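You operate a simulated robot arm through the tools that you are given. There is no shell and no other tool. Be economical: measure what you need, move in short steps, check, and stop when the job is done.

You are at the controls of a simulated two-armed robot. One attempt, no reset.

JOB
On the top of the small bench, fold the grey cloth in half.

The check looks at the end state, three seconds after you hand in, the way a careful person would. Anything else that was tipped, shoved, dropped, spilled or broken makes it a failure. Flat cloth is picked up by pressing the open fingertips on it (5 to 10 N) and closing them slowly along it; thin cloth reads only 2 to 8 mm in the jaws.

ROBOT AND FRAMES
Two 7-joint arms with two-finger parallel grippers on one trunk, on a base that drives. Base frame: it is fixed to the floor where the robot stands at the start and does not move with it; the origin is under the middle of the robot, x ahead of it, y to its left, z up. Readings come in m, rad, newtons and seconds.
The left shoulder is at the start at [0.071, 0.156, 1.005], the right one opposite. Places, roughly: top of the small bench [0.7, 0.9, 0.8]. Payload 3.91 kg a hand.
Tool frame (each hand has its own): the origin (TCP) lies between the finger pads and is the grasp point; the fingertips stand 0.03 m ahead of it; z points along the fingers, y is the line along which they close. The gripper opens to 0.11 m. The fingers are 0.02 m wide and 0.01 m thick; the gripper's body (0.048 by 0.112 m) begins 0.055 m behind the TCP.
Orientation is told as [roll, pitch, yaw] about the base's x, y, z axes, in that order, counted from this pose: with the fingers straight down and closing along the base's y, the tool's x points along the base's -x, its y along +y and its z along -z.

CONTROLS
- The arms move only by the tool drive_tool. It takes "left_targets", "right_targets" or both (then of equal length, played together; a hand with none holds still); each is one flat list of numbers, 6 for each row, row after row: the shift along the base's x, y, z in m, then the turn, a rotation vector about the base's x, y, z in rad. In form: [x, y, z, rx, ry, rz, x, y, z, rx, ry, rz, ...]. A call has 1 to 10 rows; each row shifts and turns the commanded pose from where the row before left it. "left_gripper" and "right_gripper" are, for a hand that has rows, the closure in counts, from 0 (fully open) to 255 (shut), set as the call begins (left out, the last holds). Rows are played at 5 a second. More than 0.05 m and 0.15 rad between two rows, or a gripper value outside its range, and nothing of the call is played. A pose out of reach is approached as far as the arm can. The call stops where the force on the tool passes 40 N (or 10 N more than at its start, if that is more) or the arm is blocked; 0.2 s more then pass. The fingers move at their own pace (about 0.108 m/s each) and stop on an object; they squeeze with about 43 N. The grip force told is the motor's: it shows also when the fingers shut on nothing. Time passes only in rows, and 0.2 s behind the last, so rows that do not move let the fingers close. It gives the time, the measured TCP pose, the force on the tool (base axes), the opening and the grip force at its end, in the units of the frame above (readings bear some noise), with the torque about the TCP (base axes, N m) and any sound that the robot's microphone picked up.
- Cameras (640 x 400 px; columns grow to the right, rows downward): "scene" is now at [0.1355, 0.0076, 1.2233]; the picture's right is [0.09, -1.00, -0.00], its down [-0.65, -0.06, -0.76] and it looks along [0.76, 0.07, -0.65] (base axes); focal length 247 px, centre (320, 200). "left" rides on the left gripper at [0.072, -0.017, -0.103] in its tool frame; the picture's right is [0.23, 0.97, 0.00], its down [-0.76, 0.18, -0.62] and it looks along [-0.61, 0.14, 0.78] (tool axes); focal length 222 px, centre (320, 200). "right" rides on the right gripper at [0.072, 0.017, -0.103] in its tool frame; the picture's right is [-0.23, 0.97, 0.00], its down [-0.76, -0.18, -0.62] and it looks along [-0.61, -0.14, 0.78] (tool axes); focal length 222 px, centre (320, 200).
- get_image(camera): a new picture of that camera. No time passes.
- move_column(by): slides the trunk up (or, below 0, down) by that many m; the arms and the scene camera ride with it, the base frame stays. It gives what a move gives, with no picture.
- base_move(legs): drives the robot by 1 to 6 legs, each [ahead, left, turn to the left] in m, m and rad, along the robot's own axes; the way and the turn of a leg run together, so that a leg with both is an arc; at most 1.5 m and 3.142 rad a leg. The arms and the cameras ride along, it lands a little off, and it stops where it bumps. It gives what a move gives.
- pan_tilt(pan, tilt): turns the head with the scene camera to pan (to the left, within 1.501 rad either way) and tilt (down, from -0.506 to 1.204), counted from straight ahead of the robot. It gives what a move gives.
- point_at(camera, pixels): for up to 12 pixels [column, row] of the newest picture of that camera ("zoom" is the newest enlarged one), the place [x, y, z] in the base frame of the surface seen there, good to about 0.003 m. No time passes.
- close_up(camera, box): a new picture of the part [left, top, right, bottom] of that camera's present view, enlarged. No time passes.
- job_done(): hands the job in; it is judged then, once.

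Work in short steps. Measure before you move; look again where a grasp or a placing could have gone wrong, and mend it. You have 80 turns and 78 pictures in all, those below and enlarged ones among them. Open the grippers and draw the arms clear of the work before you hand the job in, unless the task says otherwise; then end with one line.

The tools are called after "Emit:" as a command line: name --argument value ..., lists and objects as JSON in quotes. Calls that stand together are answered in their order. drive_tool: Moves the arms, as the interface text tells. Its arguments: {"type":"object","properties":{"left_targets":{"type":"array","items":{"type":"number"}},"left_gripper":{"type":"number"},"right_targets":{"type":"array","items":{"type":"number"}},"right_gripper":{"type":"number"}},"required":[]} The other tools are called the same way: move_column (by) slides the trunk up or down; base_move (legs) drives the base; pan_tilt (pan, tilt) turns the head that bears the scene camera; get_image (camera) takes a picture; point_at (camera, pixels) gives the place of the surface under pixels of a picture; close_up (camera, box) takes an enlarged picture of a part of a camera's view; job_done () hands the job in.

At the start:

```text
t: 0.0
left_position: [0.6491, 0.2338, 0.9734]
left_ee_rot: [0.0, 0.002, 0.0]
left_contact_force: [0.0, 0.2, -0.5]
left_torque: [-0.01, 0.01, 0.02]
left_opening: 0.11
left_grip_force: 0.0
right_position: [0.7028, -0.2907, 1.0243]
right_ee_rot: [-0.001, 0.0, 0.0]
right_contact_force: [0.6, -0.1, 0.2]
right_torque: [-0.02, -0.05, 0.02]
right_opening: 0.1101
right_grip_force: 0.1
trunk travel left (down, up): [-0.45, 0.49]
robot x, y, heading: [-0.0016, -0.0029, 0.002]
head pan, tilt: [0.089, 0.705]
```

scene: 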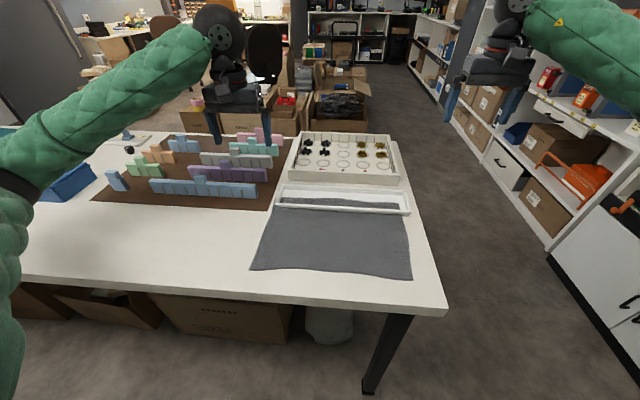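
right: 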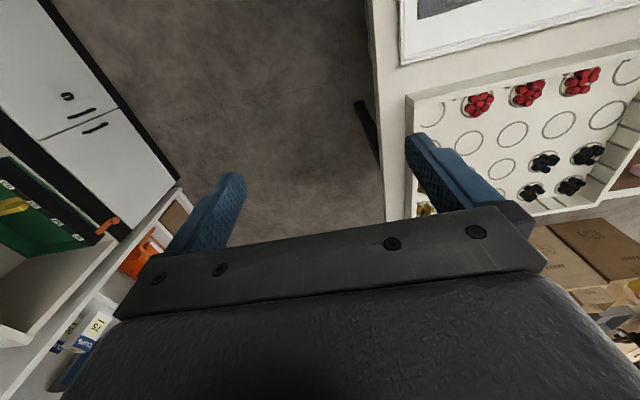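
left: 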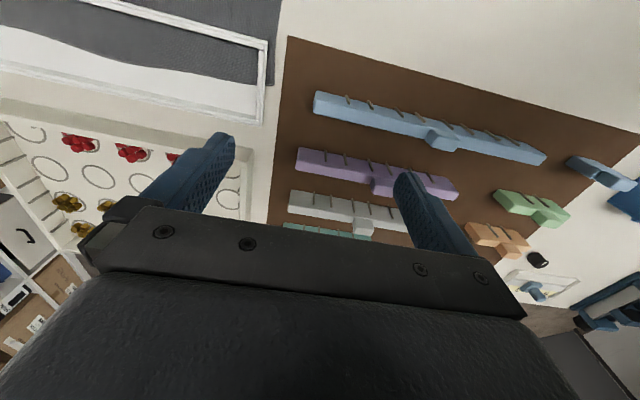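

The scene picture shows the grey cloth around (335,240) with a white frame on its far part. I measure the cloth's corners, the frame and the table.

Emit:
point_at --camera "scene" --pixels '[[251, 269], [411, 278], [408, 214], [275, 206], [285, 188], [410, 195], [340, 240], [440, 305], [30, 270], [300, 180], [340, 199], [340, 210]]'

Emit:
close_up --camera "scene" --box '[230, 120, 450, 320]'

```text
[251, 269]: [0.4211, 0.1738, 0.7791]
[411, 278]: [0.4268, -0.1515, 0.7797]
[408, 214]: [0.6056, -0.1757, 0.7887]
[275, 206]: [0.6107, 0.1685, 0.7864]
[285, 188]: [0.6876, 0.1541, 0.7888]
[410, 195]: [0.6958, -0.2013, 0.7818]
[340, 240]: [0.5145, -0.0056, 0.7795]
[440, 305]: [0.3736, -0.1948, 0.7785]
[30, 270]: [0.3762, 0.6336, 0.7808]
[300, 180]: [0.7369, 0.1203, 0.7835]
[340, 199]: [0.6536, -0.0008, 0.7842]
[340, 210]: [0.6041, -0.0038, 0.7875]
```

```text
2.00 times, centred on (340, 220) of scene
```

zoom: 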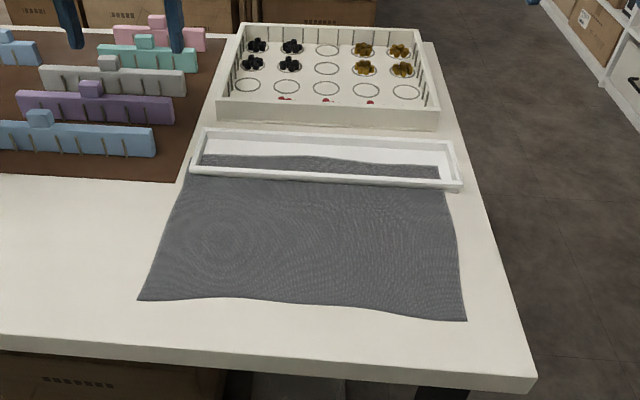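

The table may or may not be the "small bench" at [0.7, 0.9]. I pan left to see what is there.

Emit:
pan_tilt --pan 0.95 --tilt 0.6

Emit:
get_image --camera "scene"

```text
t: 1.2
left_position: [0.6494, 0.2335, 0.9725]
left_ee_rot: [0.0, 0.0, 0.0]
left_contact_force: [0.1, -0.5, 1.2]
left_torque: [0.0, -0.01, -0.03]
left_opening: 0.1098
left_grip_force: 0.1
right_position: [0.7027, -0.29, 1.0239]
right_ee_rot: [0.0, 0.0, 0.001]
right_contact_force: [-0.9, 0.7, 0.9]
right_torque: [-0.02, -0.01, 0.01]
right_opening: 0.11
right_grip_force: 0.1
trunk travel left (down, up): [-0.45, 0.49]
robot x, y, heading: [0.0028, 0.0014, -0.001]
head pan, tilt: [0.949, 0.6]
```

```text
73 pictures are left
```

scene: 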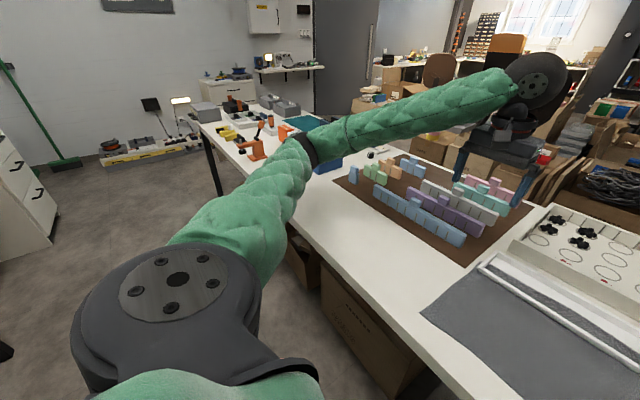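

One long bench; only this grey cloth is on it. I turn the head back down over the cloth and look closely at the frame.

Emit:
pan_tilt --pan 0.0 --tilt 0.95

Emit:
close_up --camera "scene" --box '[220, 80, 430, 180]'

Emit:
get_image --camera "scene"

Emit:
close_up --camera "left" --box '[0, 0, 290, 160]'

```text
t: 2.4
left_position: [0.6501, 0.2337, 0.9727]
left_ee_rot: [0.0, 0.001, 0.002]
left_contact_force: [-0.4, -0.4, -0.3]
left_torque: [0.01, -0.01, 0.05]
left_opening: 0.1098
left_grip_force: 0.2
right_position: [0.7031, -0.2899, 1.0248]
right_ee_rot: [-0.001, 0.0, -0.001]
right_contact_force: [-0.2, 0.4, 0.3]
right_torque: [0.0, -0.02, 0.0]
right_opening: 0.1098
right_grip_force: 0.0
trunk travel left (down, up): [-0.45, 0.49]
robot x, y, heading: [-0.0043, -0.0034, -0.001]
head pan, tilt: [0.0, 0.949]
```

```text
3.05 times, centred on (325, 130) of scene
```

zoom: 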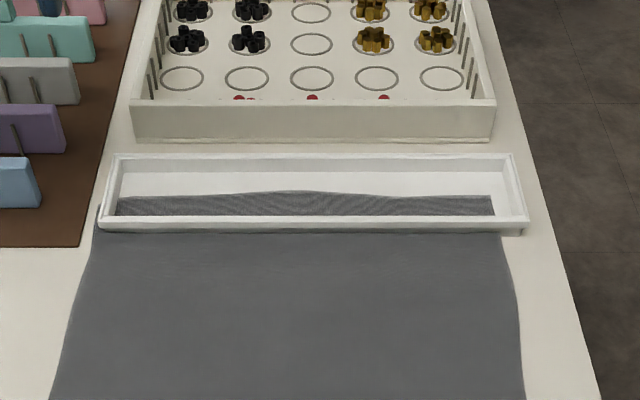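

```text
71 pictures are left
```

scene: 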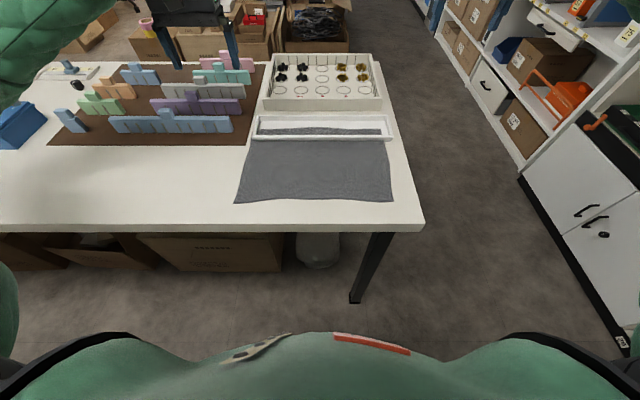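

```text
2.21 times, centred on (145, 80) of left
```

zoom: 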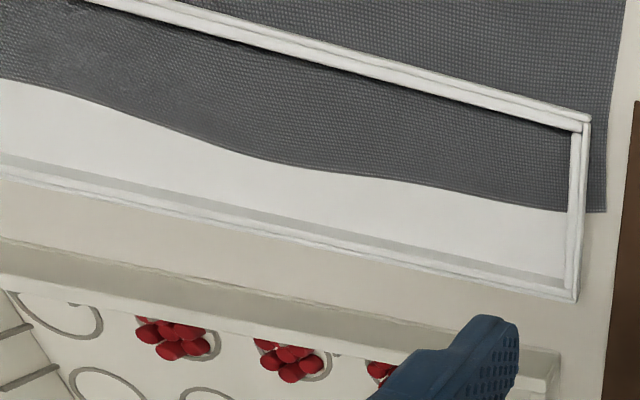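

The frame seems to lie over the far strip of the cloth. I measure points on its inside white, inside grey, rims, and outside table.

Emit:
point_at --camera "zoom" --pixels '[[400, 210], [530, 245], [100, 120], [250, 130], [480, 170], [578, 295], [588, 120], [350, 62], [598, 207], [350, 242], [575, 210], [610, 60]]'

Emit:
point_at --camera "scene" --pixels '[[320, 122], [320, 131], [320, 136], [320, 139], [255, 136], [390, 137], [257, 117], [386, 117], [235, 202], [392, 201], [315, 199], [320, 113]]'

```text
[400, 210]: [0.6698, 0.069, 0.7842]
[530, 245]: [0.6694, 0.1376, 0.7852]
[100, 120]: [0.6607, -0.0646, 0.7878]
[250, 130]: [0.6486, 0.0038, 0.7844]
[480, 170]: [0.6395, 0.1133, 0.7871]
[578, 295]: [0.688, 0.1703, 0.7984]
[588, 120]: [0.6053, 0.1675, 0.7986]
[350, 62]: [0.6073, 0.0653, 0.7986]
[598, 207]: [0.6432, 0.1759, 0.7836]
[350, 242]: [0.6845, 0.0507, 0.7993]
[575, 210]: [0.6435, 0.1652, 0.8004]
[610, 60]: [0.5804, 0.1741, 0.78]
```

```text
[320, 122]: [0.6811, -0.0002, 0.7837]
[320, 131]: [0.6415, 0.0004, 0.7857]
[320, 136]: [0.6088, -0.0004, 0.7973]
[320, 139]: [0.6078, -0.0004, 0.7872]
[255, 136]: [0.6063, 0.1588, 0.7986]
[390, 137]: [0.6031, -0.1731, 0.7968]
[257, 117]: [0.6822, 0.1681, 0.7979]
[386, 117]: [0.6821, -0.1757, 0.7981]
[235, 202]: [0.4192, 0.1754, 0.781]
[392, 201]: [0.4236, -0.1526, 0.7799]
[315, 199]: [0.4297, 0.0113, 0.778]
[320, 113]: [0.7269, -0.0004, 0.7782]
```

The tray (outer x 0.60–0.69, y ±0.175, rim z 0.798) stands on the far 5 cm of the cloth, so I'll lift it off with the left hand, set it down aside, fold far edge to near edge, then put the tray back where it stood. First I back up 0.15 m to bring the near edge in reach.

Emit:
base_move --legs '[[-0.15, 0, 0]]'

Emit:
drive_tool --left_targets '[0.02, -0.02, 0, 0, 0, -0.15, 0.02, -0.02, 0, 0, 0, -0.15, 0.02, -0.02, 0, 0, 0, -0.15, 0.02, -0.02, 0, 0, 0, -0.15, 0.02, -0.02, 0, 0, 0, -0.15, 0.02, -0.02, 0, 0, 0, -0.15, 0, -0.02, 0, 0, 0, -0.15, 0, -0.02, 0, 0, 0, -0.15, 0, -0.02, 0, 0, 0, -0.15, 0, -0.02, 0, 0, 0, -0.15]' --left_gripper 0

Emit:
get_image --camera "scene"

Emit:
get_image --camera "left"

```text
t: 3.8
left_position: [0.4956, 0.2333, 0.9725]
left_ee_rot: [0.001, -0.002, -0.001]
left_contact_force: [0.7, 0.1, 0.7]
left_torque: [0.0, 0.02, -0.02]
left_opening: 0.1098
left_grip_force: 0.0
right_position: [0.5485, -0.2901, 1.0246]
right_ee_rot: [0.001, -0.001, -0.002]
right_contact_force: [0.4, -0.5, -0.4]
right_torque: [0.05, -0.02, 0.01]
right_opening: 0.1102
right_grip_force: 0.0
trunk travel left (down, up): [-0.45, 0.49]
robot x, y, heading: [-0.1519, 0.0024, -0.001]
head pan, tilt: [0.0, 0.949]
```

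```text
t: 6.0
left_position: [0.6159, 0.0323, 0.9726]
left_ee_rot: [-0.001, 0.0, -1.503]
left_contact_force: [0.1, -1.1, 0.3]
left_torque: [0.0, 0.0, -0.04]
left_opening: 0.1102
left_grip_force: 0.1
right_position: [0.5489, -0.291, 1.0237]
right_ee_rot: [0.001, -0.001, -0.001]
right_contact_force: [0.2, -0.2, 0.4]
right_torque: [-0.05, 0.0, 0.01]
right_opening: 0.1099
right_grip_force: 0.0
trunk travel left (down, up): [-0.45, 0.49]
robot x, y, heading: [-0.1502, 0.0001, -0.003]
head pan, tilt: [0.0, 0.949]
```

```text
69 pictures are left
```

scene: 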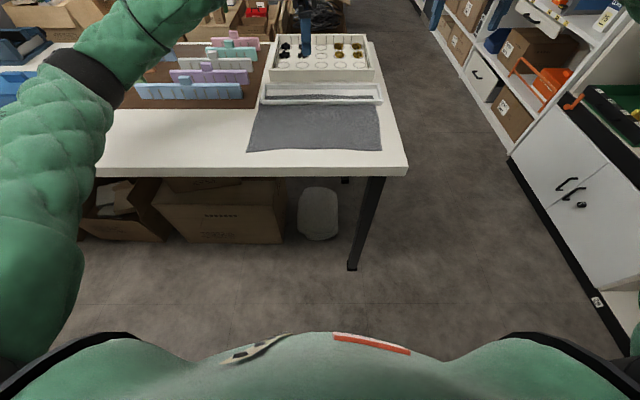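

```text
68 pictures are left
```

left: 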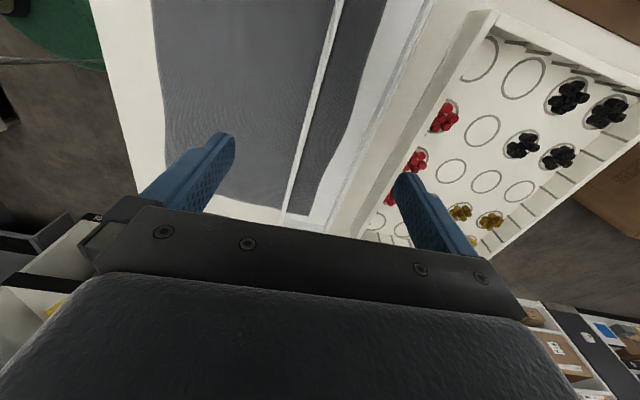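

The hand is rotated; the tray runs at (285..430, 0..225) in the left picture. I measure its near and far rims and its end.

Emit:
close_up --camera "left" --box '[240, 0, 480, 150]'

Emit:
point_at --camera "left" --pixels '[[321, 90], [301, 165], [290, 217], [405, 70], [395, 100], [320, 226], [440, 75], [460, 100]]'

```text
2.67 times, centred on (360, 75) of left
```

zoom: 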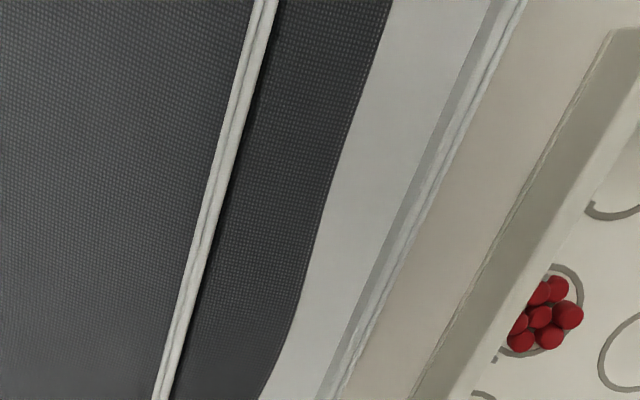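

```text
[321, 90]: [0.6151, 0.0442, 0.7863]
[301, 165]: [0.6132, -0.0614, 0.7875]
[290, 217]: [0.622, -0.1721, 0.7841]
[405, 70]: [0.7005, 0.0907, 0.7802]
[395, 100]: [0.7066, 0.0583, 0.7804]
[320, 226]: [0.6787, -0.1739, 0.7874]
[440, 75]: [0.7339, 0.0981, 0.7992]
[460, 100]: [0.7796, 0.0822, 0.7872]
```

I refine the rims on the enlarged picture: near rim around (210,215), far rim around (437,190).

Emit:
point_at --camera "zoom" --pixels '[[209, 205], [217, 205], [203, 205], [424, 200], [432, 200], [438, 200], [300, 60], [390, 120], [545, 160], [470, 200]]'

```text
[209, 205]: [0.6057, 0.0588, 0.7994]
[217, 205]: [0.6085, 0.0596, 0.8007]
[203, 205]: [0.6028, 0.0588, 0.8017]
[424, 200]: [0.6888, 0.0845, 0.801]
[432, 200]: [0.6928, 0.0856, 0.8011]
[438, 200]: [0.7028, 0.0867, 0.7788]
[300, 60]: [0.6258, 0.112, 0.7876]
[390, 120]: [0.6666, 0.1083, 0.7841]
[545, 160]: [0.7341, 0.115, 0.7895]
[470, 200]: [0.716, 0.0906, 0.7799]
```

Tray outer width is x 0.602–0.693, centre 0.6475, y≈-0.003. I align over it and lower to just above the rim.

Emit:
drive_tool --left_targets '[0.0316, -0.0353, 0, 0, 0, -0.068, 0, 0, -0.04, 0, 0, 0, 0, 0, -0.04, 0, 0, 0, 0, 0, -0.025, 0, 0, 0, 0, 0, 0, 0, 0, 0]'

Emit:
get_image --camera "left"

```text
t: 7.2
left_position: [0.6494, -0.0017, 0.8679]
left_ee_rot: [-0.001, 0.0, -1.569]
left_contact_force: [0.6, 0.1, 0.2]
left_torque: [0.0, 0.01, 0.02]
left_opening: 0.1102
left_grip_force: 0.1
right_position: [0.548, -0.2912, 1.023]
right_ee_rot: [-0.002, 0.001, -0.003]
right_contact_force: [-1.1, 0.1, 0.4]
right_torque: [-0.01, 0.01, 0.01]
right_opening: 0.1099
right_grip_force: 0.2
trunk travel left (down, up): [-0.45, 0.49]
robot x, y, heading: [-0.1549, -0.0013, -0.005]
head pan, tilt: [0.0, 0.949]
```

```text
66 pictures are left
```

left: 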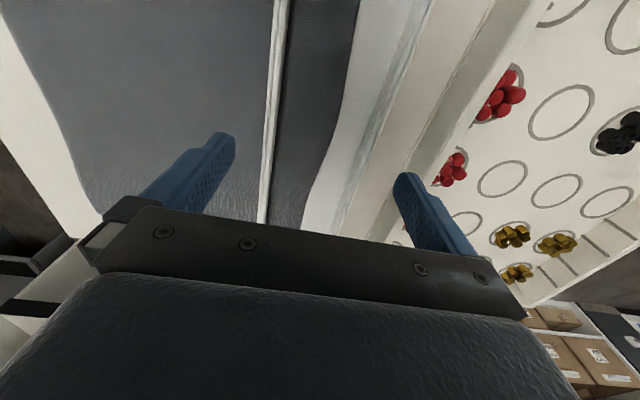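

Fingers straddle the tray. I shift 2 mm nearer and lower slowly, watching force.

Emit:
drive_tool --left_targets '[-0.001, 0, -0.02, 0, 0, 0, 0, 0, -0.012, 0, 0, 0, 0, 0, 0, 0, 0, 0]'

Emit:
get_image --camera "left"

Emit:
close_up --camera "scene" --box '[240, 40, 400, 140]'

```text
t: 8.0
left_position: [0.6479, -0.0045, 0.8465]
left_ee_rot: [0.013, 0.005, -1.57]
left_contact_force: [0.0, -0.7, -0.5]
left_torque: [-0.02, 0.02, -0.01]
left_opening: 0.1102
left_grip_force: 0.1
right_position: [0.5471, -0.2945, 1.0266]
right_ee_rot: [0.004, -0.003, -0.002]
right_contact_force: [0.5, 0.5, -0.7]
right_torque: [0.0, 0.03, 0.05]
right_opening: 0.11
right_grip_force: 0.0
trunk travel left (down, up): [-0.45, 0.49]
robot x, y, heading: [-0.1497, 0.0003, 0.0]
head pan, tilt: [0.0, 0.949]
```

```text
65 pictures are left
```

left: 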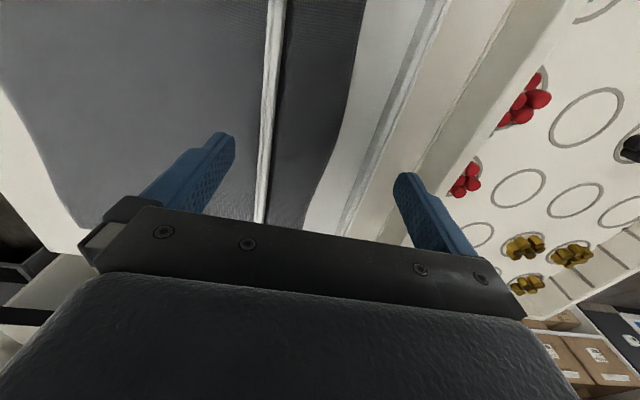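

```text
4.00 times, centred on (320, 90) of scene
```

zoom: 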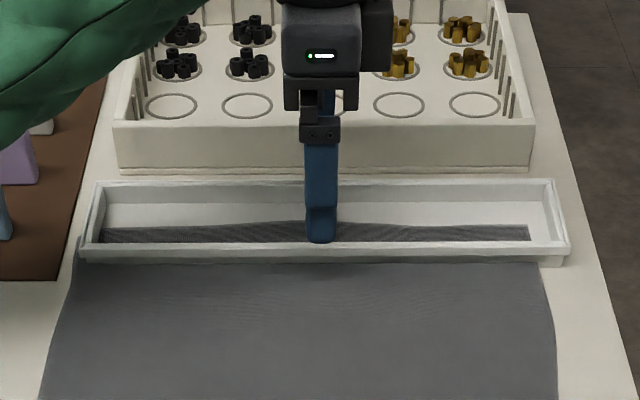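

Reading is z 0.8465 rather than 0.836 with a small tilt; I hold still to re-read before going on.

Emit:
drive_tool --left_targets '[0, 0, 0, 0, 0, 0, 0, 0, 0, 0, 0, 0]'

```text
t: 8.6
left_position: [0.6489, -0.0039, 0.8471]
left_ee_rot: [0.013, 0.005, -1.57]
left_contact_force: [0.2, -0.2, -0.5]
left_torque: [0.01, 0.0, -0.02]
left_opening: 0.1099
left_grip_force: 0.0
right_position: [0.5452, -0.2934, 1.0263]
right_ee_rot: [0.004, -0.005, -0.001]
right_contact_force: [0.1, 0.1, 0.0]
right_torque: [-0.02, -0.02, 0.0]
right_opening: 0.1099
right_grip_force: 0.1
trunk travel left (down, up): [-0.45, 0.49]
robot x, y, heading: [-0.1548, 0.0043, 0.001]
head pan, tilt: [0.0, 0.949]
```

Both hands shifted slightly, as if the left arm presses on something. I look at the whole scene for the left forearm.

Emit:
get_image --camera "scene"

Emit:
pan_tilt --pan 0.6 --tilt 0.75

Emit:
get_image --camera "scene"

```text
63 pictures are left
```

scene: 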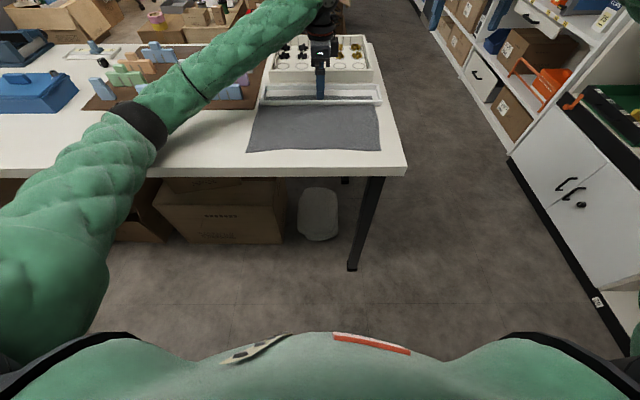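

```text
t: 9.6
left_position: [0.6471, -0.0044, 0.8474]
left_ee_rot: [0.016, 0.003, -1.57]
left_contact_force: [0.4, -0.4, 0.5]
left_torque: [-0.01, -0.03, 0.0]
left_opening: 0.1098
left_grip_force: 0.1
right_position: [0.5461, -0.2925, 1.0267]
right_ee_rot: [0.003, -0.003, -0.003]
right_contact_force: [-0.7, -0.2, -0.6]
right_torque: [-0.01, 0.0, -0.01]
right_opening: 0.11
right_grip_force: 0.0
trunk travel left (down, up): [-0.45, 0.49]
robot x, y, heading: [-0.1503, 0.0004, 0.001]
head pan, tilt: [0.6, 0.75]
```

```text
62 pictures are left
```

scene: 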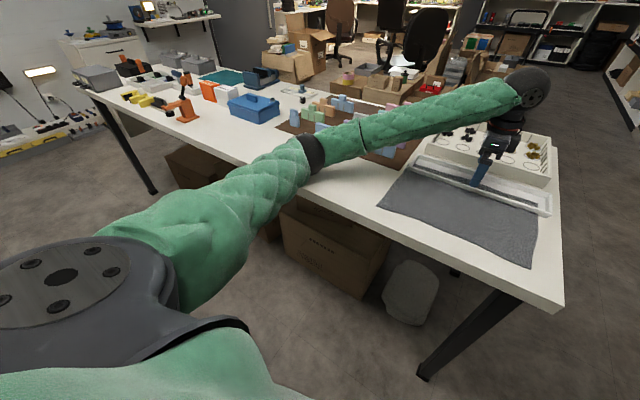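

The left elbow rests on the bench's near edge. I raise the trunk 0.18 m (lifting everything clear) so the elbow runs higher.

Emit:
move_column --by 0.18

Emit:
drive_tool --left_targets '[0, 0, -0.04, 0, 0, 0, 0, 0, -0.04, 0, 0, 0, 0, 0, -0.04, 0, 0, 0, 0, 0, -0.04, 0, 0, 0, 0, 0, 0, 0, 0, 0]'

Emit:
get_image --camera "scene"

```text
t: 11.6
left_position: [0.646, -0.0034, 1.0146]
left_ee_rot: [-0.002, -0.001, -1.57]
left_contact_force: [0.1, -0.8, 0.7]
left_torque: [0.03, -0.01, -0.01]
left_opening: 0.1099
left_grip_force: 0.0
right_position: [0.5493, -0.2914, 1.2035]
right_ee_rot: [0.0, 0.0, -0.001]
right_contact_force: [0.6, -0.7, 0.1]
right_torque: [0.0, 0.02, -0.01]
right_opening: 0.1096
right_grip_force: 0.1
trunk travel left (down, up): [-0.63, 0.31]
robot x, y, heading: [-0.1525, -0.0012, -0.001]
head pan, tilt: [0.6, 0.75]
```

```text
t: 12.8
left_position: [0.6475, -0.0044, 0.8571]
left_ee_rot: [0.001, 0.001, -1.569]
left_contact_force: [-0.5, 0.7, -0.5]
left_torque: [0.0, 0.05, -0.02]
left_opening: 0.1096
left_grip_force: 0.1
right_position: [0.5481, -0.2916, 1.2037]
right_ee_rot: [0.002, 0.001, 0.0]
right_contact_force: [0.1, -0.1, 0.8]
right_torque: [-0.02, 0.03, -0.01]
right_opening: 0.11
right_grip_force: 0.1
trunk travel left (down, up): [-0.63, 0.31]
robot x, y, heading: [-0.1534, -0.0011, -0.0]
head pan, tilt: [0.6, 0.75]
```

```text
61 pictures are left
```

scene: 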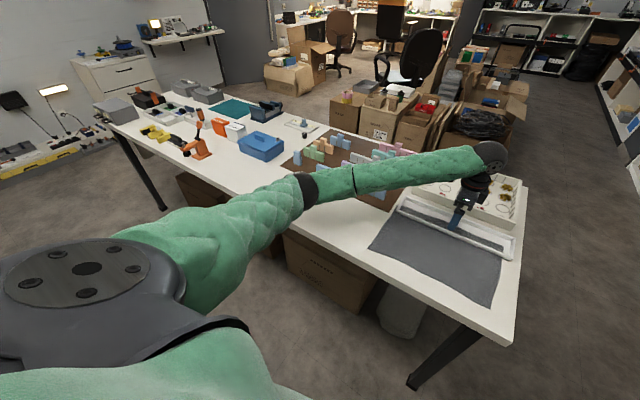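

No tilt now; elbow is clear. I lower further to tip height ~0.785.

Emit:
drive_tool --left_targets '[0, 0, -0.02, 0, 0, 0, 0, 0, -0.012, 0, 0, 0, 0, 0, -0.01, 0, 0, 0, 0, 0, 0, 0, 0, 0]'

Emit:
get_image --camera "left"

Emit:
close_up --camera "scene" --box '[400, 170, 530, 270]'

```text
t: 13.8
left_position: [0.6479, -0.005, 0.8143]
left_ee_rot: [0.001, 0.0, -1.57]
left_contact_force: [0.1, -0.5, 0.6]
left_torque: [0.0, 0.01, 0.02]
left_opening: 0.1104
left_grip_force: 0.2
right_position: [0.5493, -0.2905, 1.2043]
right_ee_rot: [0.0, 0.0, -0.002]
right_contact_force: [-0.4, -0.1, -0.1]
right_torque: [-0.01, -0.02, 0.02]
right_opening: 0.1098
right_grip_force: 0.0
trunk travel left (down, up): [-0.63, 0.31]
robot x, y, heading: [-0.1528, 0.0007, 0.002]
head pan, tilt: [0.6, 0.75]
```

```text
60 pictures are left
```

left: 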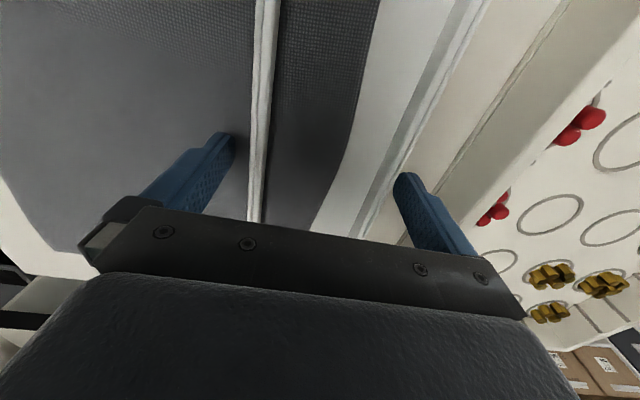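

```text
4.00 times, centred on (465, 220) of scene
```

zoom: 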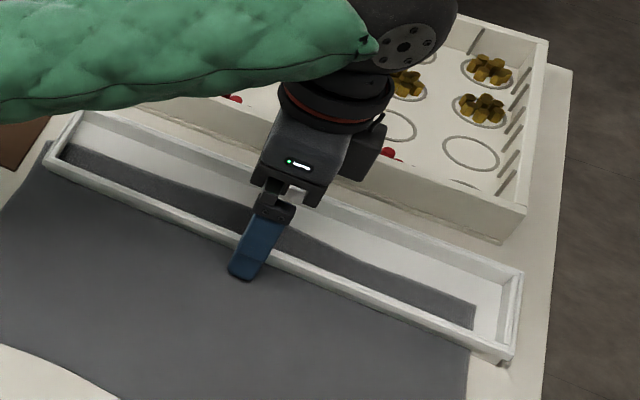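

Both fingers are outside the tray walls. I close gently in steps.

Emit:
drive_tool --left_targets '[0, 0, 0, 0, 0, 0, 0, 0, 0, 0, 0, 0]' --left_gripper 35

Emit:
drive_tool --left_targets '[0, 0, 0, 0, 0, 0, 0, 0, 0, 0, 0, 0]' --left_gripper 60

```text
t: 14.4
left_position: [0.6477, -0.0044, 0.8135]
left_ee_rot: [0.001, -0.001, -1.57]
left_contact_force: [0.4, -0.1, -0.6]
left_torque: [-0.04, 0.01, 0.01]
left_opening: 0.0948
left_grip_force: 0.1
right_position: [0.55, -0.2919, 1.2041]
right_ee_rot: [0.0, -0.001, -0.002]
right_contact_force: [-0.5, 0.4, -0.5]
right_torque: [0.0, 0.0, 0.0]
right_opening: 0.1099
right_grip_force: 0.0
trunk travel left (down, up): [-0.63, 0.31]
robot x, y, heading: [-0.1536, -0.0008, -0.001]
head pan, tilt: [0.6, 0.75]
```

```text
t: 15.0
left_position: [0.6478, -0.0031, 0.8132]
left_ee_rot: [0.001, -0.001, -1.567]
left_contact_force: [8.1, -0.7, 1.1]
left_torque: [-0.12, -0.26, -0.05]
left_opening: 0.0879
left_grip_force: 3.6
right_position: [0.5489, -0.2922, 1.2036]
right_ee_rot: [0.0, 0.0, -0.001]
right_contact_force: [-0.8, 0.6, -0.4]
right_torque: [0.01, -0.02, 0.0]
right_opening: 0.1102
right_grip_force: 0.1
trunk travel left (down, up): [-0.63, 0.31]
robot x, y, heading: [-0.1509, 0.0003, -0.002]
head pan, tilt: [0.6, 0.75]
```

The tray is held at 0.088 m. I squeeze a bit more and lift a few cm.

Emit:
drive_tool --left_targets '[0, 0, 0, 0, 0, 0, 0, 0, 0, 0, 0, 0, 0, 0, 0.01, 0, 0, 0, 0, 0, 0.02, 0, 0, 0, 0, 0, 0.02, 0, 0, 0, 0, 0, 0.02, 0, 0, 0]' --left_gripper 130

Emit:
get_image --camera "scene"

Emit:
get_image --camera "left"

```text
t: 15.8
left_position: [0.6495, -0.0035, 0.8131]
left_ee_rot: [-0.008, 0.003, -1.566]
left_contact_force: [26.5, -4.3, -25.9]
left_torque: [-1.45, -1.26, -1.41]
left_opening: 0.0849
left_grip_force: 44.8
right_position: [0.5531, -0.2931, 1.2008]
right_ee_rot: [0.002, 0.002, -0.003]
right_contact_force: [0.2, -0.4, 0.6]
right_torque: [0.02, -0.05, -0.01]
right_opening: 0.1102
right_grip_force: 0.0
trunk travel left (down, up): [-0.63, 0.31]
robot x, y, heading: [-0.1519, -0.0021, -0.004]
head pan, tilt: [0.6, 0.75]
stopped in row 4 (left hand): the force on the tool passed its limit at 47 N (the readings are from after the stop); the commanded pose is now the measured one
```

```text
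58 pictures are left
```

scene: 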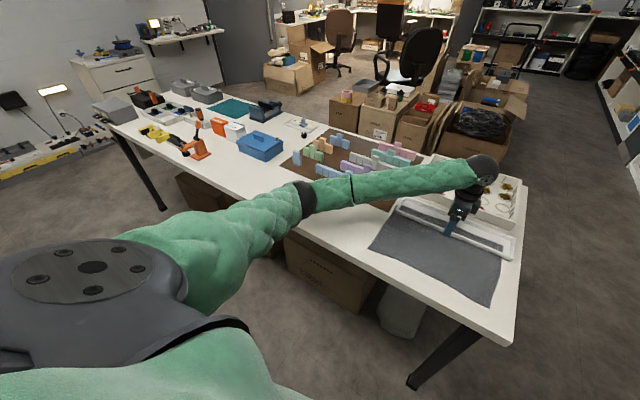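

```text
57 pictures are left
```

left: 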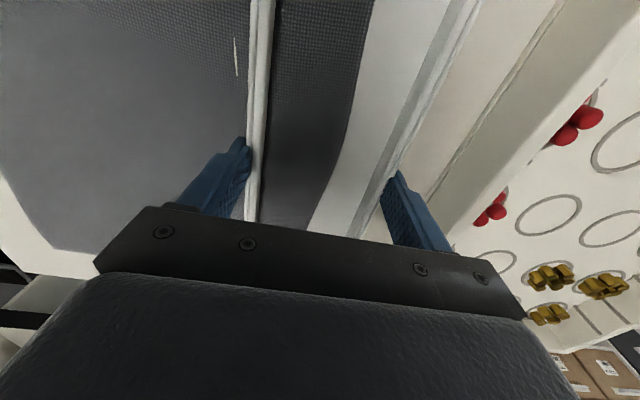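

The tray did not come up at 47 N, so it seems fixed (or very heavy). I relax the grip and inspect the white mark at (235,55) in the left view.

Emit:
drive_tool --left_targets '[0, 0, 0, 0, 0, 0, 0, 0, 0, 0, 0, 0]' --left_gripper 0

Emit:
close_up --camera "left" --box '[190, 0, 430, 150]'

```text
t: 16.4
left_position: [0.648, -0.0033, 0.8181]
left_ee_rot: [-0.005, 0.001, -1.57]
left_contact_force: [-0.2, 0.1, 1.0]
left_torque: [-0.04, 0.01, 0.02]
left_opening: 0.11
left_grip_force: 0.1
right_position: [0.5488, -0.2917, 1.2041]
right_ee_rot: [0.0, -0.001, -0.001]
right_contact_force: [-0.5, 0.3, 0.1]
right_torque: [-0.02, -0.04, 0.04]
right_opening: 0.1102
right_grip_force: 0.1
trunk travel left (down, up): [-0.63, 0.31]
robot x, y, heading: [-0.1527, -0.0009, -0.002]
head pan, tilt: [0.6, 0.75]
```

```text
2.67 times, centred on (310, 75) of left
```

zoom: 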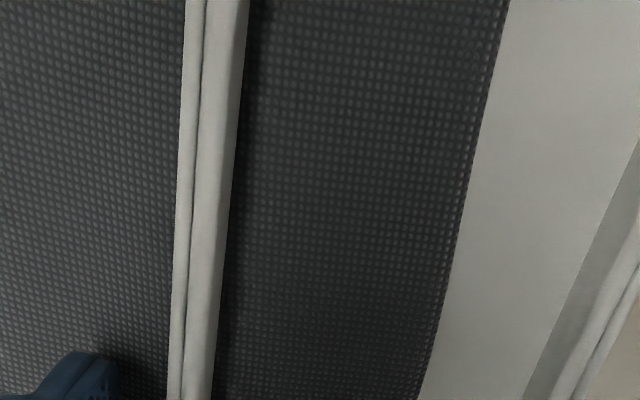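

The tray is a fixture: it stays put, and the cloth inside it (z≈0.787) lies above its floor (0.784), so the cloth is draped over the tray with the rim just poking visually through. I leave the tray alone and will take the cloth's far edge with both hands inside the tray; I raise and turn the left hand back while bringing the right hand in.

Emit:
drive_tool --left_targets '[0, 0, 0.05, 0, 0, 0, 0, 0.014, 0.01, 0, 0, 0.15, 0, 0.014, 0, 0, 0, 0.15, 0, 0.014, 0, 0, 0, 0.15, 0, 0.014, 0, 0, 0, 0.15, 0, 0.014, 0, 0, 0, 0.15, 0, 0.014, 0, 0, 0, 0.15, 0, 0.014, 0, 0, 0, 0.15, 0, 0.014, 0, 0, 0, 0.15, 0, 0.014, 0, 0, 0, 0.15]' --right_targets '[0.0096, 0.0163, -0.032, 0, 0, 0, 0.0096, 0.0163, -0.032, 0, 0, 0, 0.0096, 0.0163, -0.032, 0, 0, 0, 0.0096, 0.0163, -0.032, 0, 0, 0, 0.0096, 0.0163, -0.032, 0, 0, 0, 0.0096, 0.0163, -0.032, 0, 0, 0, 0.0096, 0.0163, -0.032, 0, 0, 0, 0.0096, 0.0163, -0.032, 0, 0, 0, 0.0096, 0.0163, -0.032, 0, 0, 0, 0.0096, 0.0163, -0.032, 0, 0, 0]'

Emit:
pan_tilt --pan 0.0 --tilt 0.85

Emit:
drive_tool --left_targets '[0, 0.003, 0, 0, 0, 0.15, 0, 0.003, 0, 0, 0, 0.07, 0, 0, 0, 0, 0, 0]'

Emit:
get_image --camera "scene"

Emit:
get_image --camera "left"

Emit:
get_image --camera "right"

```text
t: 18.6
left_position: [0.6467, 0.122, 0.877]
left_ee_rot: [-0.005, 0.005, -0.217]
left_contact_force: [0.2, 0.7, -0.2]
left_torque: [-0.01, 0.03, 0.01]
left_opening: 0.11
left_grip_force: 0.0
right_position: [0.6452, -0.1292, 0.8833]
right_ee_rot: [0.001, -0.001, -0.003]
right_contact_force: [-0.2, 0.2, 0.9]
right_torque: [0.03, 0.04, 0.02]
right_opening: 0.11
right_grip_force: 0.1
trunk travel left (down, up): [-0.63, 0.31]
robot x, y, heading: [-0.1539, 0.0044, -0.007]
head pan, tilt: [0.6, 0.75]
```

```text
t: 19.6
left_position: [0.6466, 0.1221, 0.8773]
left_ee_rot: [-0.005, 0.004, -0.22]
left_contact_force: [0.3, 0.4, 0.6]
left_torque: [-0.01, -0.02, -0.02]
left_opening: 0.1096
left_grip_force: 0.0
right_position: [0.6444, -0.1287, 0.8832]
right_ee_rot: [0.0, 0.0, -0.002]
right_contact_force: [-0.2, -0.2, -0.2]
right_torque: [-0.01, 0.0, 0.0]
right_opening: 0.1099
right_grip_force: 0.0
trunk travel left (down, up): [-0.63, 0.31]
robot x, y, heading: [-0.1526, 0.0009, -0.0]
head pan, tilt: [0.0, 0.85]
```

```text
t: 20.4
left_position: [0.6465, 0.1284, 0.8779]
left_ee_rot: [-0.004, 0.004, 0.002]
left_contact_force: [0.1, -0.1, -0.1]
left_torque: [-0.03, -0.03, 0.0]
left_opening: 0.11
left_grip_force: 0.1
right_position: [0.6439, -0.1289, 0.8848]
right_ee_rot: [0.0, -0.001, -0.003]
right_contact_force: [0.0, -0.2, 0.7]
right_torque: [0.03, -0.02, 0.02]
right_opening: 0.11
right_grip_force: 0.1
trunk travel left (down, up): [-0.63, 0.31]
robot x, y, heading: [-0.1494, 0.0008, -0.003]
head pan, tilt: [0.0, 0.85]
```

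```text
55 pictures are left
```

scene: 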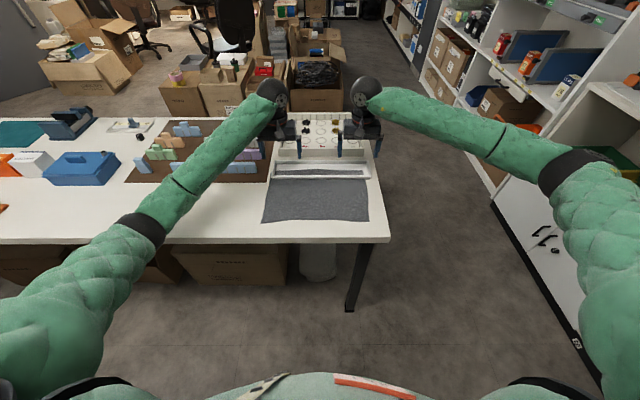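

```text
54 pictures are left
```

left: 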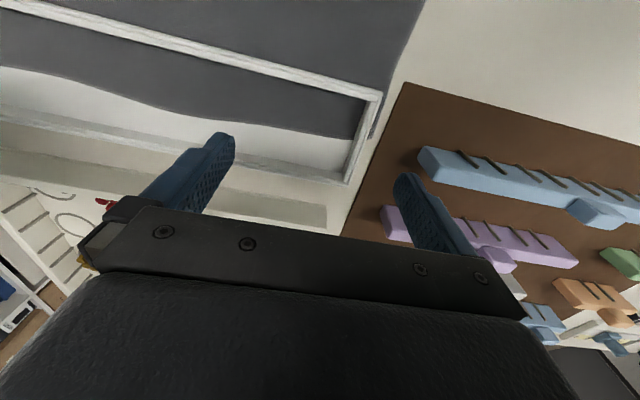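

```text
53 pictures are left
```

right: 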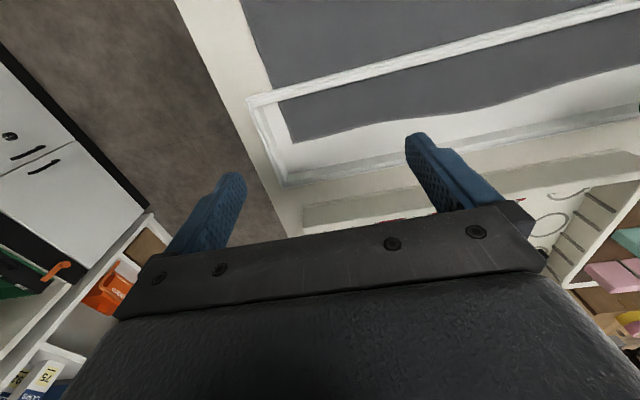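

I measure the cloth's far edge inside the tray in both hand views and the tray inner corners.

Emit:
point_at --camera "left" --pixels '[[352, 136], [320, 128], [280, 121], [240, 118], [376, 135], [364, 130], [372, 108], [340, 172], [352, 160]]'

Emit:
point_at --camera "right" --pixels '[[294, 138], [320, 132], [360, 122], [400, 113], [260, 104], [270, 140], [278, 140], [300, 175], [285, 110]]'

```text
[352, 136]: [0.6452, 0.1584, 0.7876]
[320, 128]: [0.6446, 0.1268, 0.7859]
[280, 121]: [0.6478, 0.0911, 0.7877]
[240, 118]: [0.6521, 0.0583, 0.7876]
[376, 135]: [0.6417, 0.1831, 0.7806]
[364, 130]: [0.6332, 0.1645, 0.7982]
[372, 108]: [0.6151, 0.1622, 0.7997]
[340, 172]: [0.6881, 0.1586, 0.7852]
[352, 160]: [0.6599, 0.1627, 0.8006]
```

```text
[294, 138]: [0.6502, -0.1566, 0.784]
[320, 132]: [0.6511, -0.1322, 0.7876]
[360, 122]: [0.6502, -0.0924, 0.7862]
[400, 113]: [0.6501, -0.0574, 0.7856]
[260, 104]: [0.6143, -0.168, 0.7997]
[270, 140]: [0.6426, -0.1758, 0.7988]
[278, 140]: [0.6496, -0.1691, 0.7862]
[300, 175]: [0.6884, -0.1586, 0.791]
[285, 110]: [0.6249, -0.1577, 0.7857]
```

The edge is at x≈0.647 (left) and 0.651 (right). I set the fingers to 4 cm, place them 1.5 cm inside the edge, and lower to just above the cloth.

Emit:
drive_tool --left_targets '[-0.0145, -0.0035, 0, 0, 0, 0, 0, 0, -0.02, 0, 0, 0, 0, 0, -0.026, 0, 0, 0, 0, 0, 0, 0, 0, 0]' --right_targets '[-0.0075, -0.001, 0, 0, 0, 0, 0, 0, -0.025, 0, 0, 0, 0, 0, -0.027, 0, 0, 0, 0, 0, 0, 0, 0, 0]' --left_gripper 162 --right_gripper 162

Emit:
get_image --camera "left"

Emit:
get_image --camera "right"

```text
t: 21.4
left_position: [0.6328, 0.126, 0.8304]
left_ee_rot: [-0.003, 0.003, 0.002]
left_contact_force: [-0.4, 0.0, 0.6]
left_torque: [-0.01, 0.02, -0.02]
left_opening: 0.0404
left_grip_force: 0.0
right_position: [0.6368, -0.1291, 0.8326]
right_ee_rot: [0.0, 0.001, 0.001]
right_contact_force: [-0.7, -0.4, 0.6]
right_torque: [0.01, 0.01, 0.01]
right_opening: 0.0401
right_grip_force: 0.1
trunk travel left (down, up): [-0.63, 0.31]
robot x, y, heading: [-0.153, -0.0029, 0.004]
head pan, tilt: [0.0, 0.85]
```

```text
52 pictures are left
```

left: 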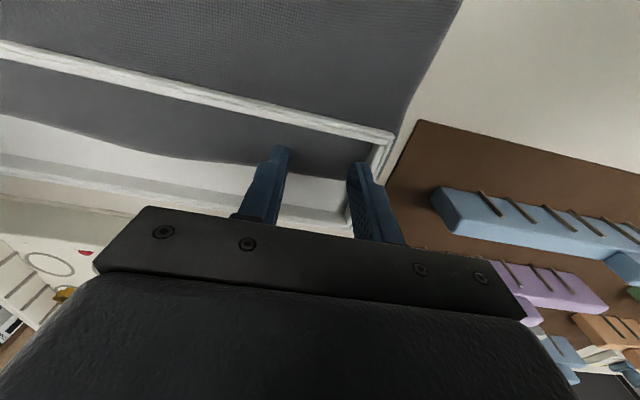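

```text
51 pictures are left
```

right: 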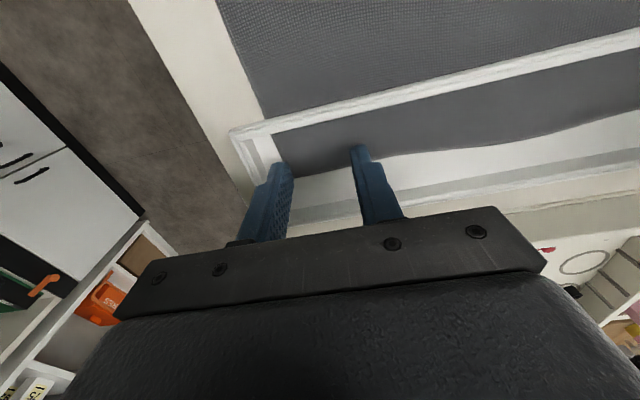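

Placement looks right. I lower left by 12 mm and right by 14 mm to touch.

Emit:
drive_tool --left_targets '[0, -0.003, -0.008, 0, 0, 0, 0, 0, -0.004, 0, 0, 0, 0, 0, -0.002, 0, 0, 0]' --right_targets '[0, 0.001, -0.009, 0, 0, 0, 0, 0, -0.005, 0, 0, 0, 0, 0, -0.002, 0, 0, 0]'

```text
t: 22.2
left_position: [0.6305, 0.1227, 0.8185]
left_ee_rot: [-0.004, 0.001, 0.0]
left_contact_force: [0.9, 0.3, 0.2]
left_torque: [-0.02, -0.02, -0.03]
left_opening: 0.0402
left_grip_force: 0.1
right_position: [0.637, -0.1285, 0.8171]
right_ee_rot: [0.001, -0.001, -0.002]
right_contact_force: [-2.3, -1.6, 8.6]
right_torque: [-0.05, 0.04, -0.02]
right_opening: 0.0404
right_grip_force: 0.1
trunk travel left (down, up): [-0.63, 0.31]
robot x, y, heading: [-0.1511, 0.0001, -0.002]
head pan, tilt: [0.0, 0.85]
```

The right presses with 8.6 N; the left has about 1–2 mm to go.

Emit:
drive_tool --left_targets '[0, 0, -0.0012, 0, 0, 0, 0, 0, -0.0008, 0, 0, 0]'

```text
t: 22.8
left_position: [0.6314, 0.1221, 0.8157]
left_ee_rot: [-0.006, 0.002, 0.0]
left_contact_force: [1.3, -0.2, 5.3]
left_torque: [0.12, -0.05, -0.02]
left_opening: 0.0403
left_grip_force: 0.1
right_position: [0.6374, -0.1281, 0.8177]
right_ee_rot: [-0.001, -0.004, -0.002]
right_contact_force: [0.6, -1.4, 10.2]
right_torque: [-0.07, -0.01, -0.01]
right_opening: 0.0403
right_grip_force: 0.0
trunk travel left (down, up): [-0.63, 0.31]
robot x, y, heading: [-0.1529, 0.0002, 0.0]
head pan, tilt: [0.0, 0.85]
```

Both press at 5–10 N. I close both slowly in steps.

Emit:
drive_tool --left_targets '[0, 0, -0.0003, 0, 0, 0]' --right_targets '[0, 0, 0, 0, 0, 0]' --left_gripper 185 --right_gripper 185

Emit:
drive_tool --left_targets '[0, 0, 0, 0, 0, 0]' --right_targets '[0, 0, 0, 0, 0, 0]' --left_gripper 208 --right_gripper 208

Emit:
drive_tool --left_targets '[0, 0, 0, 0, 0, 0]' --right_targets '[0, 0, 0, 0, 0, 0]' --left_gripper 230 --right_gripper 230

Emit:
drive_tool --left_targets '[0, 0, 0, 0, 0, 0, 0, 0, 0, 0, 0, 0, 0, 0, 0, 0, 0, 0]' --right_targets '[0, 0, 0, 0, 0, 0, 0, 0, 0, 0, 0, 0, 0, 0, 0, 0, 0, 0]' --left_gripper 255 --right_gripper 255

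Emit:
get_image --camera "left"

Emit:
get_image --camera "right"

```text
t: 23.2
left_position: [0.6313, 0.123, 0.8169]
left_ee_rot: [-0.004, 0.002, 0.0]
left_contact_force: [0.5, -1.9, 6.7]
left_torque: [0.05, -0.03, -0.02]
left_opening: 0.0285
left_grip_force: 0.1
right_position: [0.637, -0.1277, 0.8174]
right_ee_rot: [0.0, -0.001, -0.002]
right_contact_force: [-0.6, 2.1, 10.9]
right_torque: [0.03, -0.01, 0.01]
right_opening: 0.0295
right_grip_force: 0.0
trunk travel left (down, up): [-0.63, 0.31]
robot x, y, heading: [-0.1553, 0.0035, -0.005]
head pan, tilt: [0.0, 0.85]
```

```text
t: 23.6
left_position: [0.6317, 0.1219, 0.8174]
left_ee_rot: [-0.003, 0.001, 0.0]
left_contact_force: [1.8, 0.5, 8.1]
left_torque: [0.06, -0.04, -0.02]
left_opening: 0.0204
left_grip_force: 0.0
right_position: [0.6372, -0.1278, 0.8173]
right_ee_rot: [0.0, -0.001, -0.002]
right_contact_force: [1.1, 2.3, 10.1]
right_torque: [0.01, -0.02, 0.01]
right_opening: 0.02
right_grip_force: 0.1
trunk travel left (down, up): [-0.63, 0.31]
robot x, y, heading: [-0.1562, 0.0002, 0.001]
head pan, tilt: [0.0, 0.85]
```

```text
t: 24.0
left_position: [0.6324, 0.1228, 0.8167]
left_ee_rot: [-0.004, 0.003, 0.001]
left_contact_force: [-0.7, -1.0, 8.0]
left_torque: [0.03, -0.01, 0.0]
left_opening: 0.0086
left_grip_force: 0.1
right_position: [0.6364, -0.1284, 0.8147]
right_ee_rot: [0.0, -0.003, -0.001]
right_contact_force: [-0.5, 0.0, 10.0]
right_torque: [0.01, 0.01, 0.0]
right_opening: 0.0081
right_grip_force: 0.1
trunk travel left (down, up): [-0.63, 0.31]
robot x, y, heading: [-0.1559, 0.0029, 0.001]
head pan, tilt: [0.0, 0.85]
```

```text
t: 24.8
left_position: [0.6316, 0.1222, 0.818]
left_ee_rot: [-0.004, 0.001, 0.0]
left_contact_force: [-0.2, 1.9, 8.6]
left_torque: [0.1, -0.01, -0.01]
left_opening: 0.0001
left_grip_force: 37.7
right_position: [0.6376, -0.1287, 0.8167]
right_ee_rot: [0.0, -0.002, -0.001]
right_contact_force: [0.5, -1.5, 11.1]
right_torque: [-0.04, -0.02, 0.04]
right_opening: 0.0
right_grip_force: 37.6
trunk travel left (down, up): [-0.63, 0.31]
robot x, y, heading: [-0.1515, -0.0015, -0.002]
head pan, tilt: [0.0, 0.85]
```

```text
50 pictures are left
```

left: 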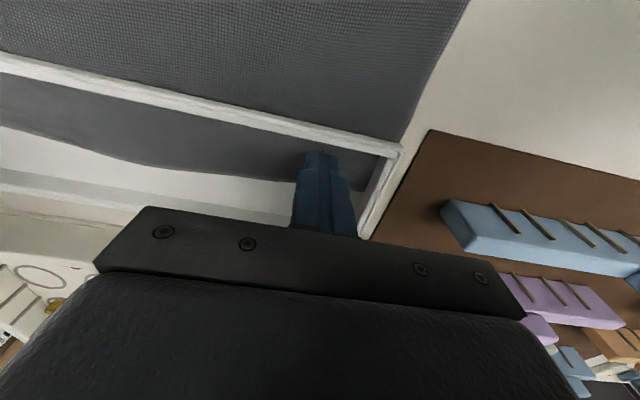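

```text
49 pictures are left
```

right: 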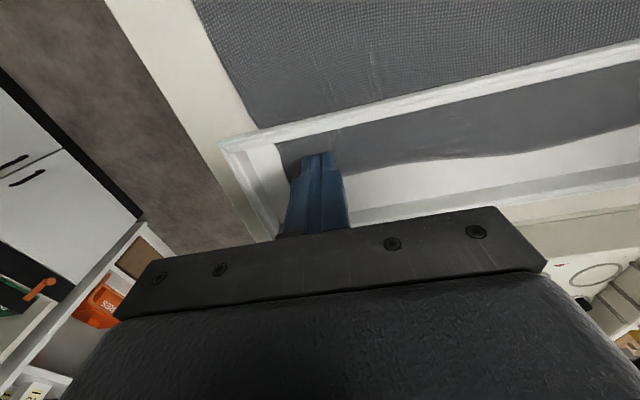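

Both jaws read 0: nothing pinched, only slight wrinkles. Since the tray is fixed, a sounder way is to grip the near corners, draw the cloth out toward me clear of the tray, then fold the near edge over onto the far edge. I raise the hands, open, and back the base up a further 0.08 m.

Emit:
drive_tool --left_targets '[0, 0, 0.03, 0, 0, 0, 0, 0, 0.04, 0, 0, 0, 0, 0, 0.04, 0, 0, 0]' --right_targets '[0, 0, 0.03, 0, 0, 0, 0, 0, 0.04, 0, 0, 0, 0, 0, 0.04, 0, 0, 0]' --left_gripper 162 --right_gripper 162

Emit:
base_move --legs '[[-0.08, 0, 0]]'

Emit:
get_image --camera "left"

Emit:
get_image --camera "scene"

```text
t: 25.6
left_position: [0.6317, 0.121, 0.9263]
left_ee_rot: [-0.004, 0.003, 0.001]
left_contact_force: [0.0, 0.2, 0.1]
left_torque: [0.03, -0.01, -0.03]
left_opening: 0.0402
left_grip_force: 0.0
right_position: [0.634, -0.127, 0.925]
right_ee_rot: [0.0, -0.002, -0.002]
right_contact_force: [-1.1, 0.1, -0.7]
right_torque: [0.01, -0.01, -0.02]
right_opening: 0.0398
right_grip_force: 0.0
trunk travel left (down, up): [-0.63, 0.31]
robot x, y, heading: [-0.1529, -0.0009, -0.003]
head pan, tilt: [0.0, 0.85]
```

```text
t: 26.7
left_position: [0.551, 0.1225, 0.9264]
left_ee_rot: [-0.003, -0.001, 0.001]
left_contact_force: [-0.4, 0.4, 0.3]
left_torque: [-0.02, -0.01, 0.01]
left_opening: 0.0404
left_grip_force: 0.1
right_position: [0.5543, -0.1247, 0.9278]
right_ee_rot: [0.001, -0.003, -0.001]
right_contact_force: [0.3, 0.0, -0.1]
right_torque: [0.0, -0.03, -0.03]
right_opening: 0.0403
right_grip_force: 0.0
trunk travel left (down, up): [-0.63, 0.31]
robot x, y, heading: [-0.2354, 0.0008, 0.002]
head pan, tilt: [0.0, 0.85]
```

```text
48 pictures are left
```

left: 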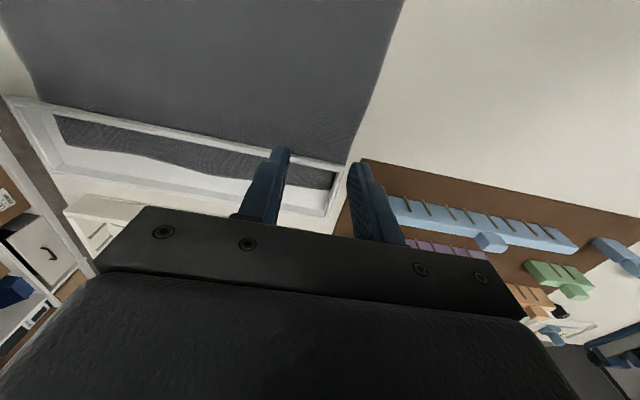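

```text
47 pictures are left
```

scene: 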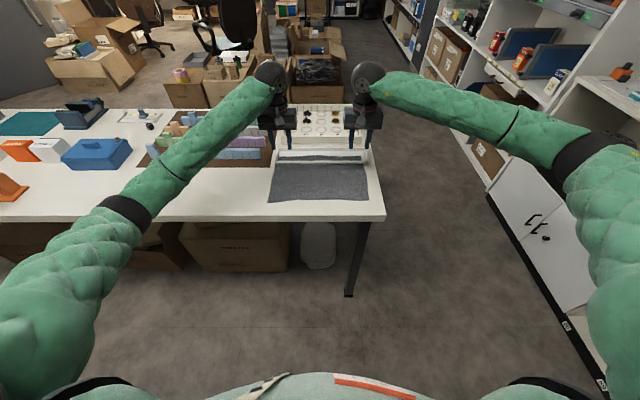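

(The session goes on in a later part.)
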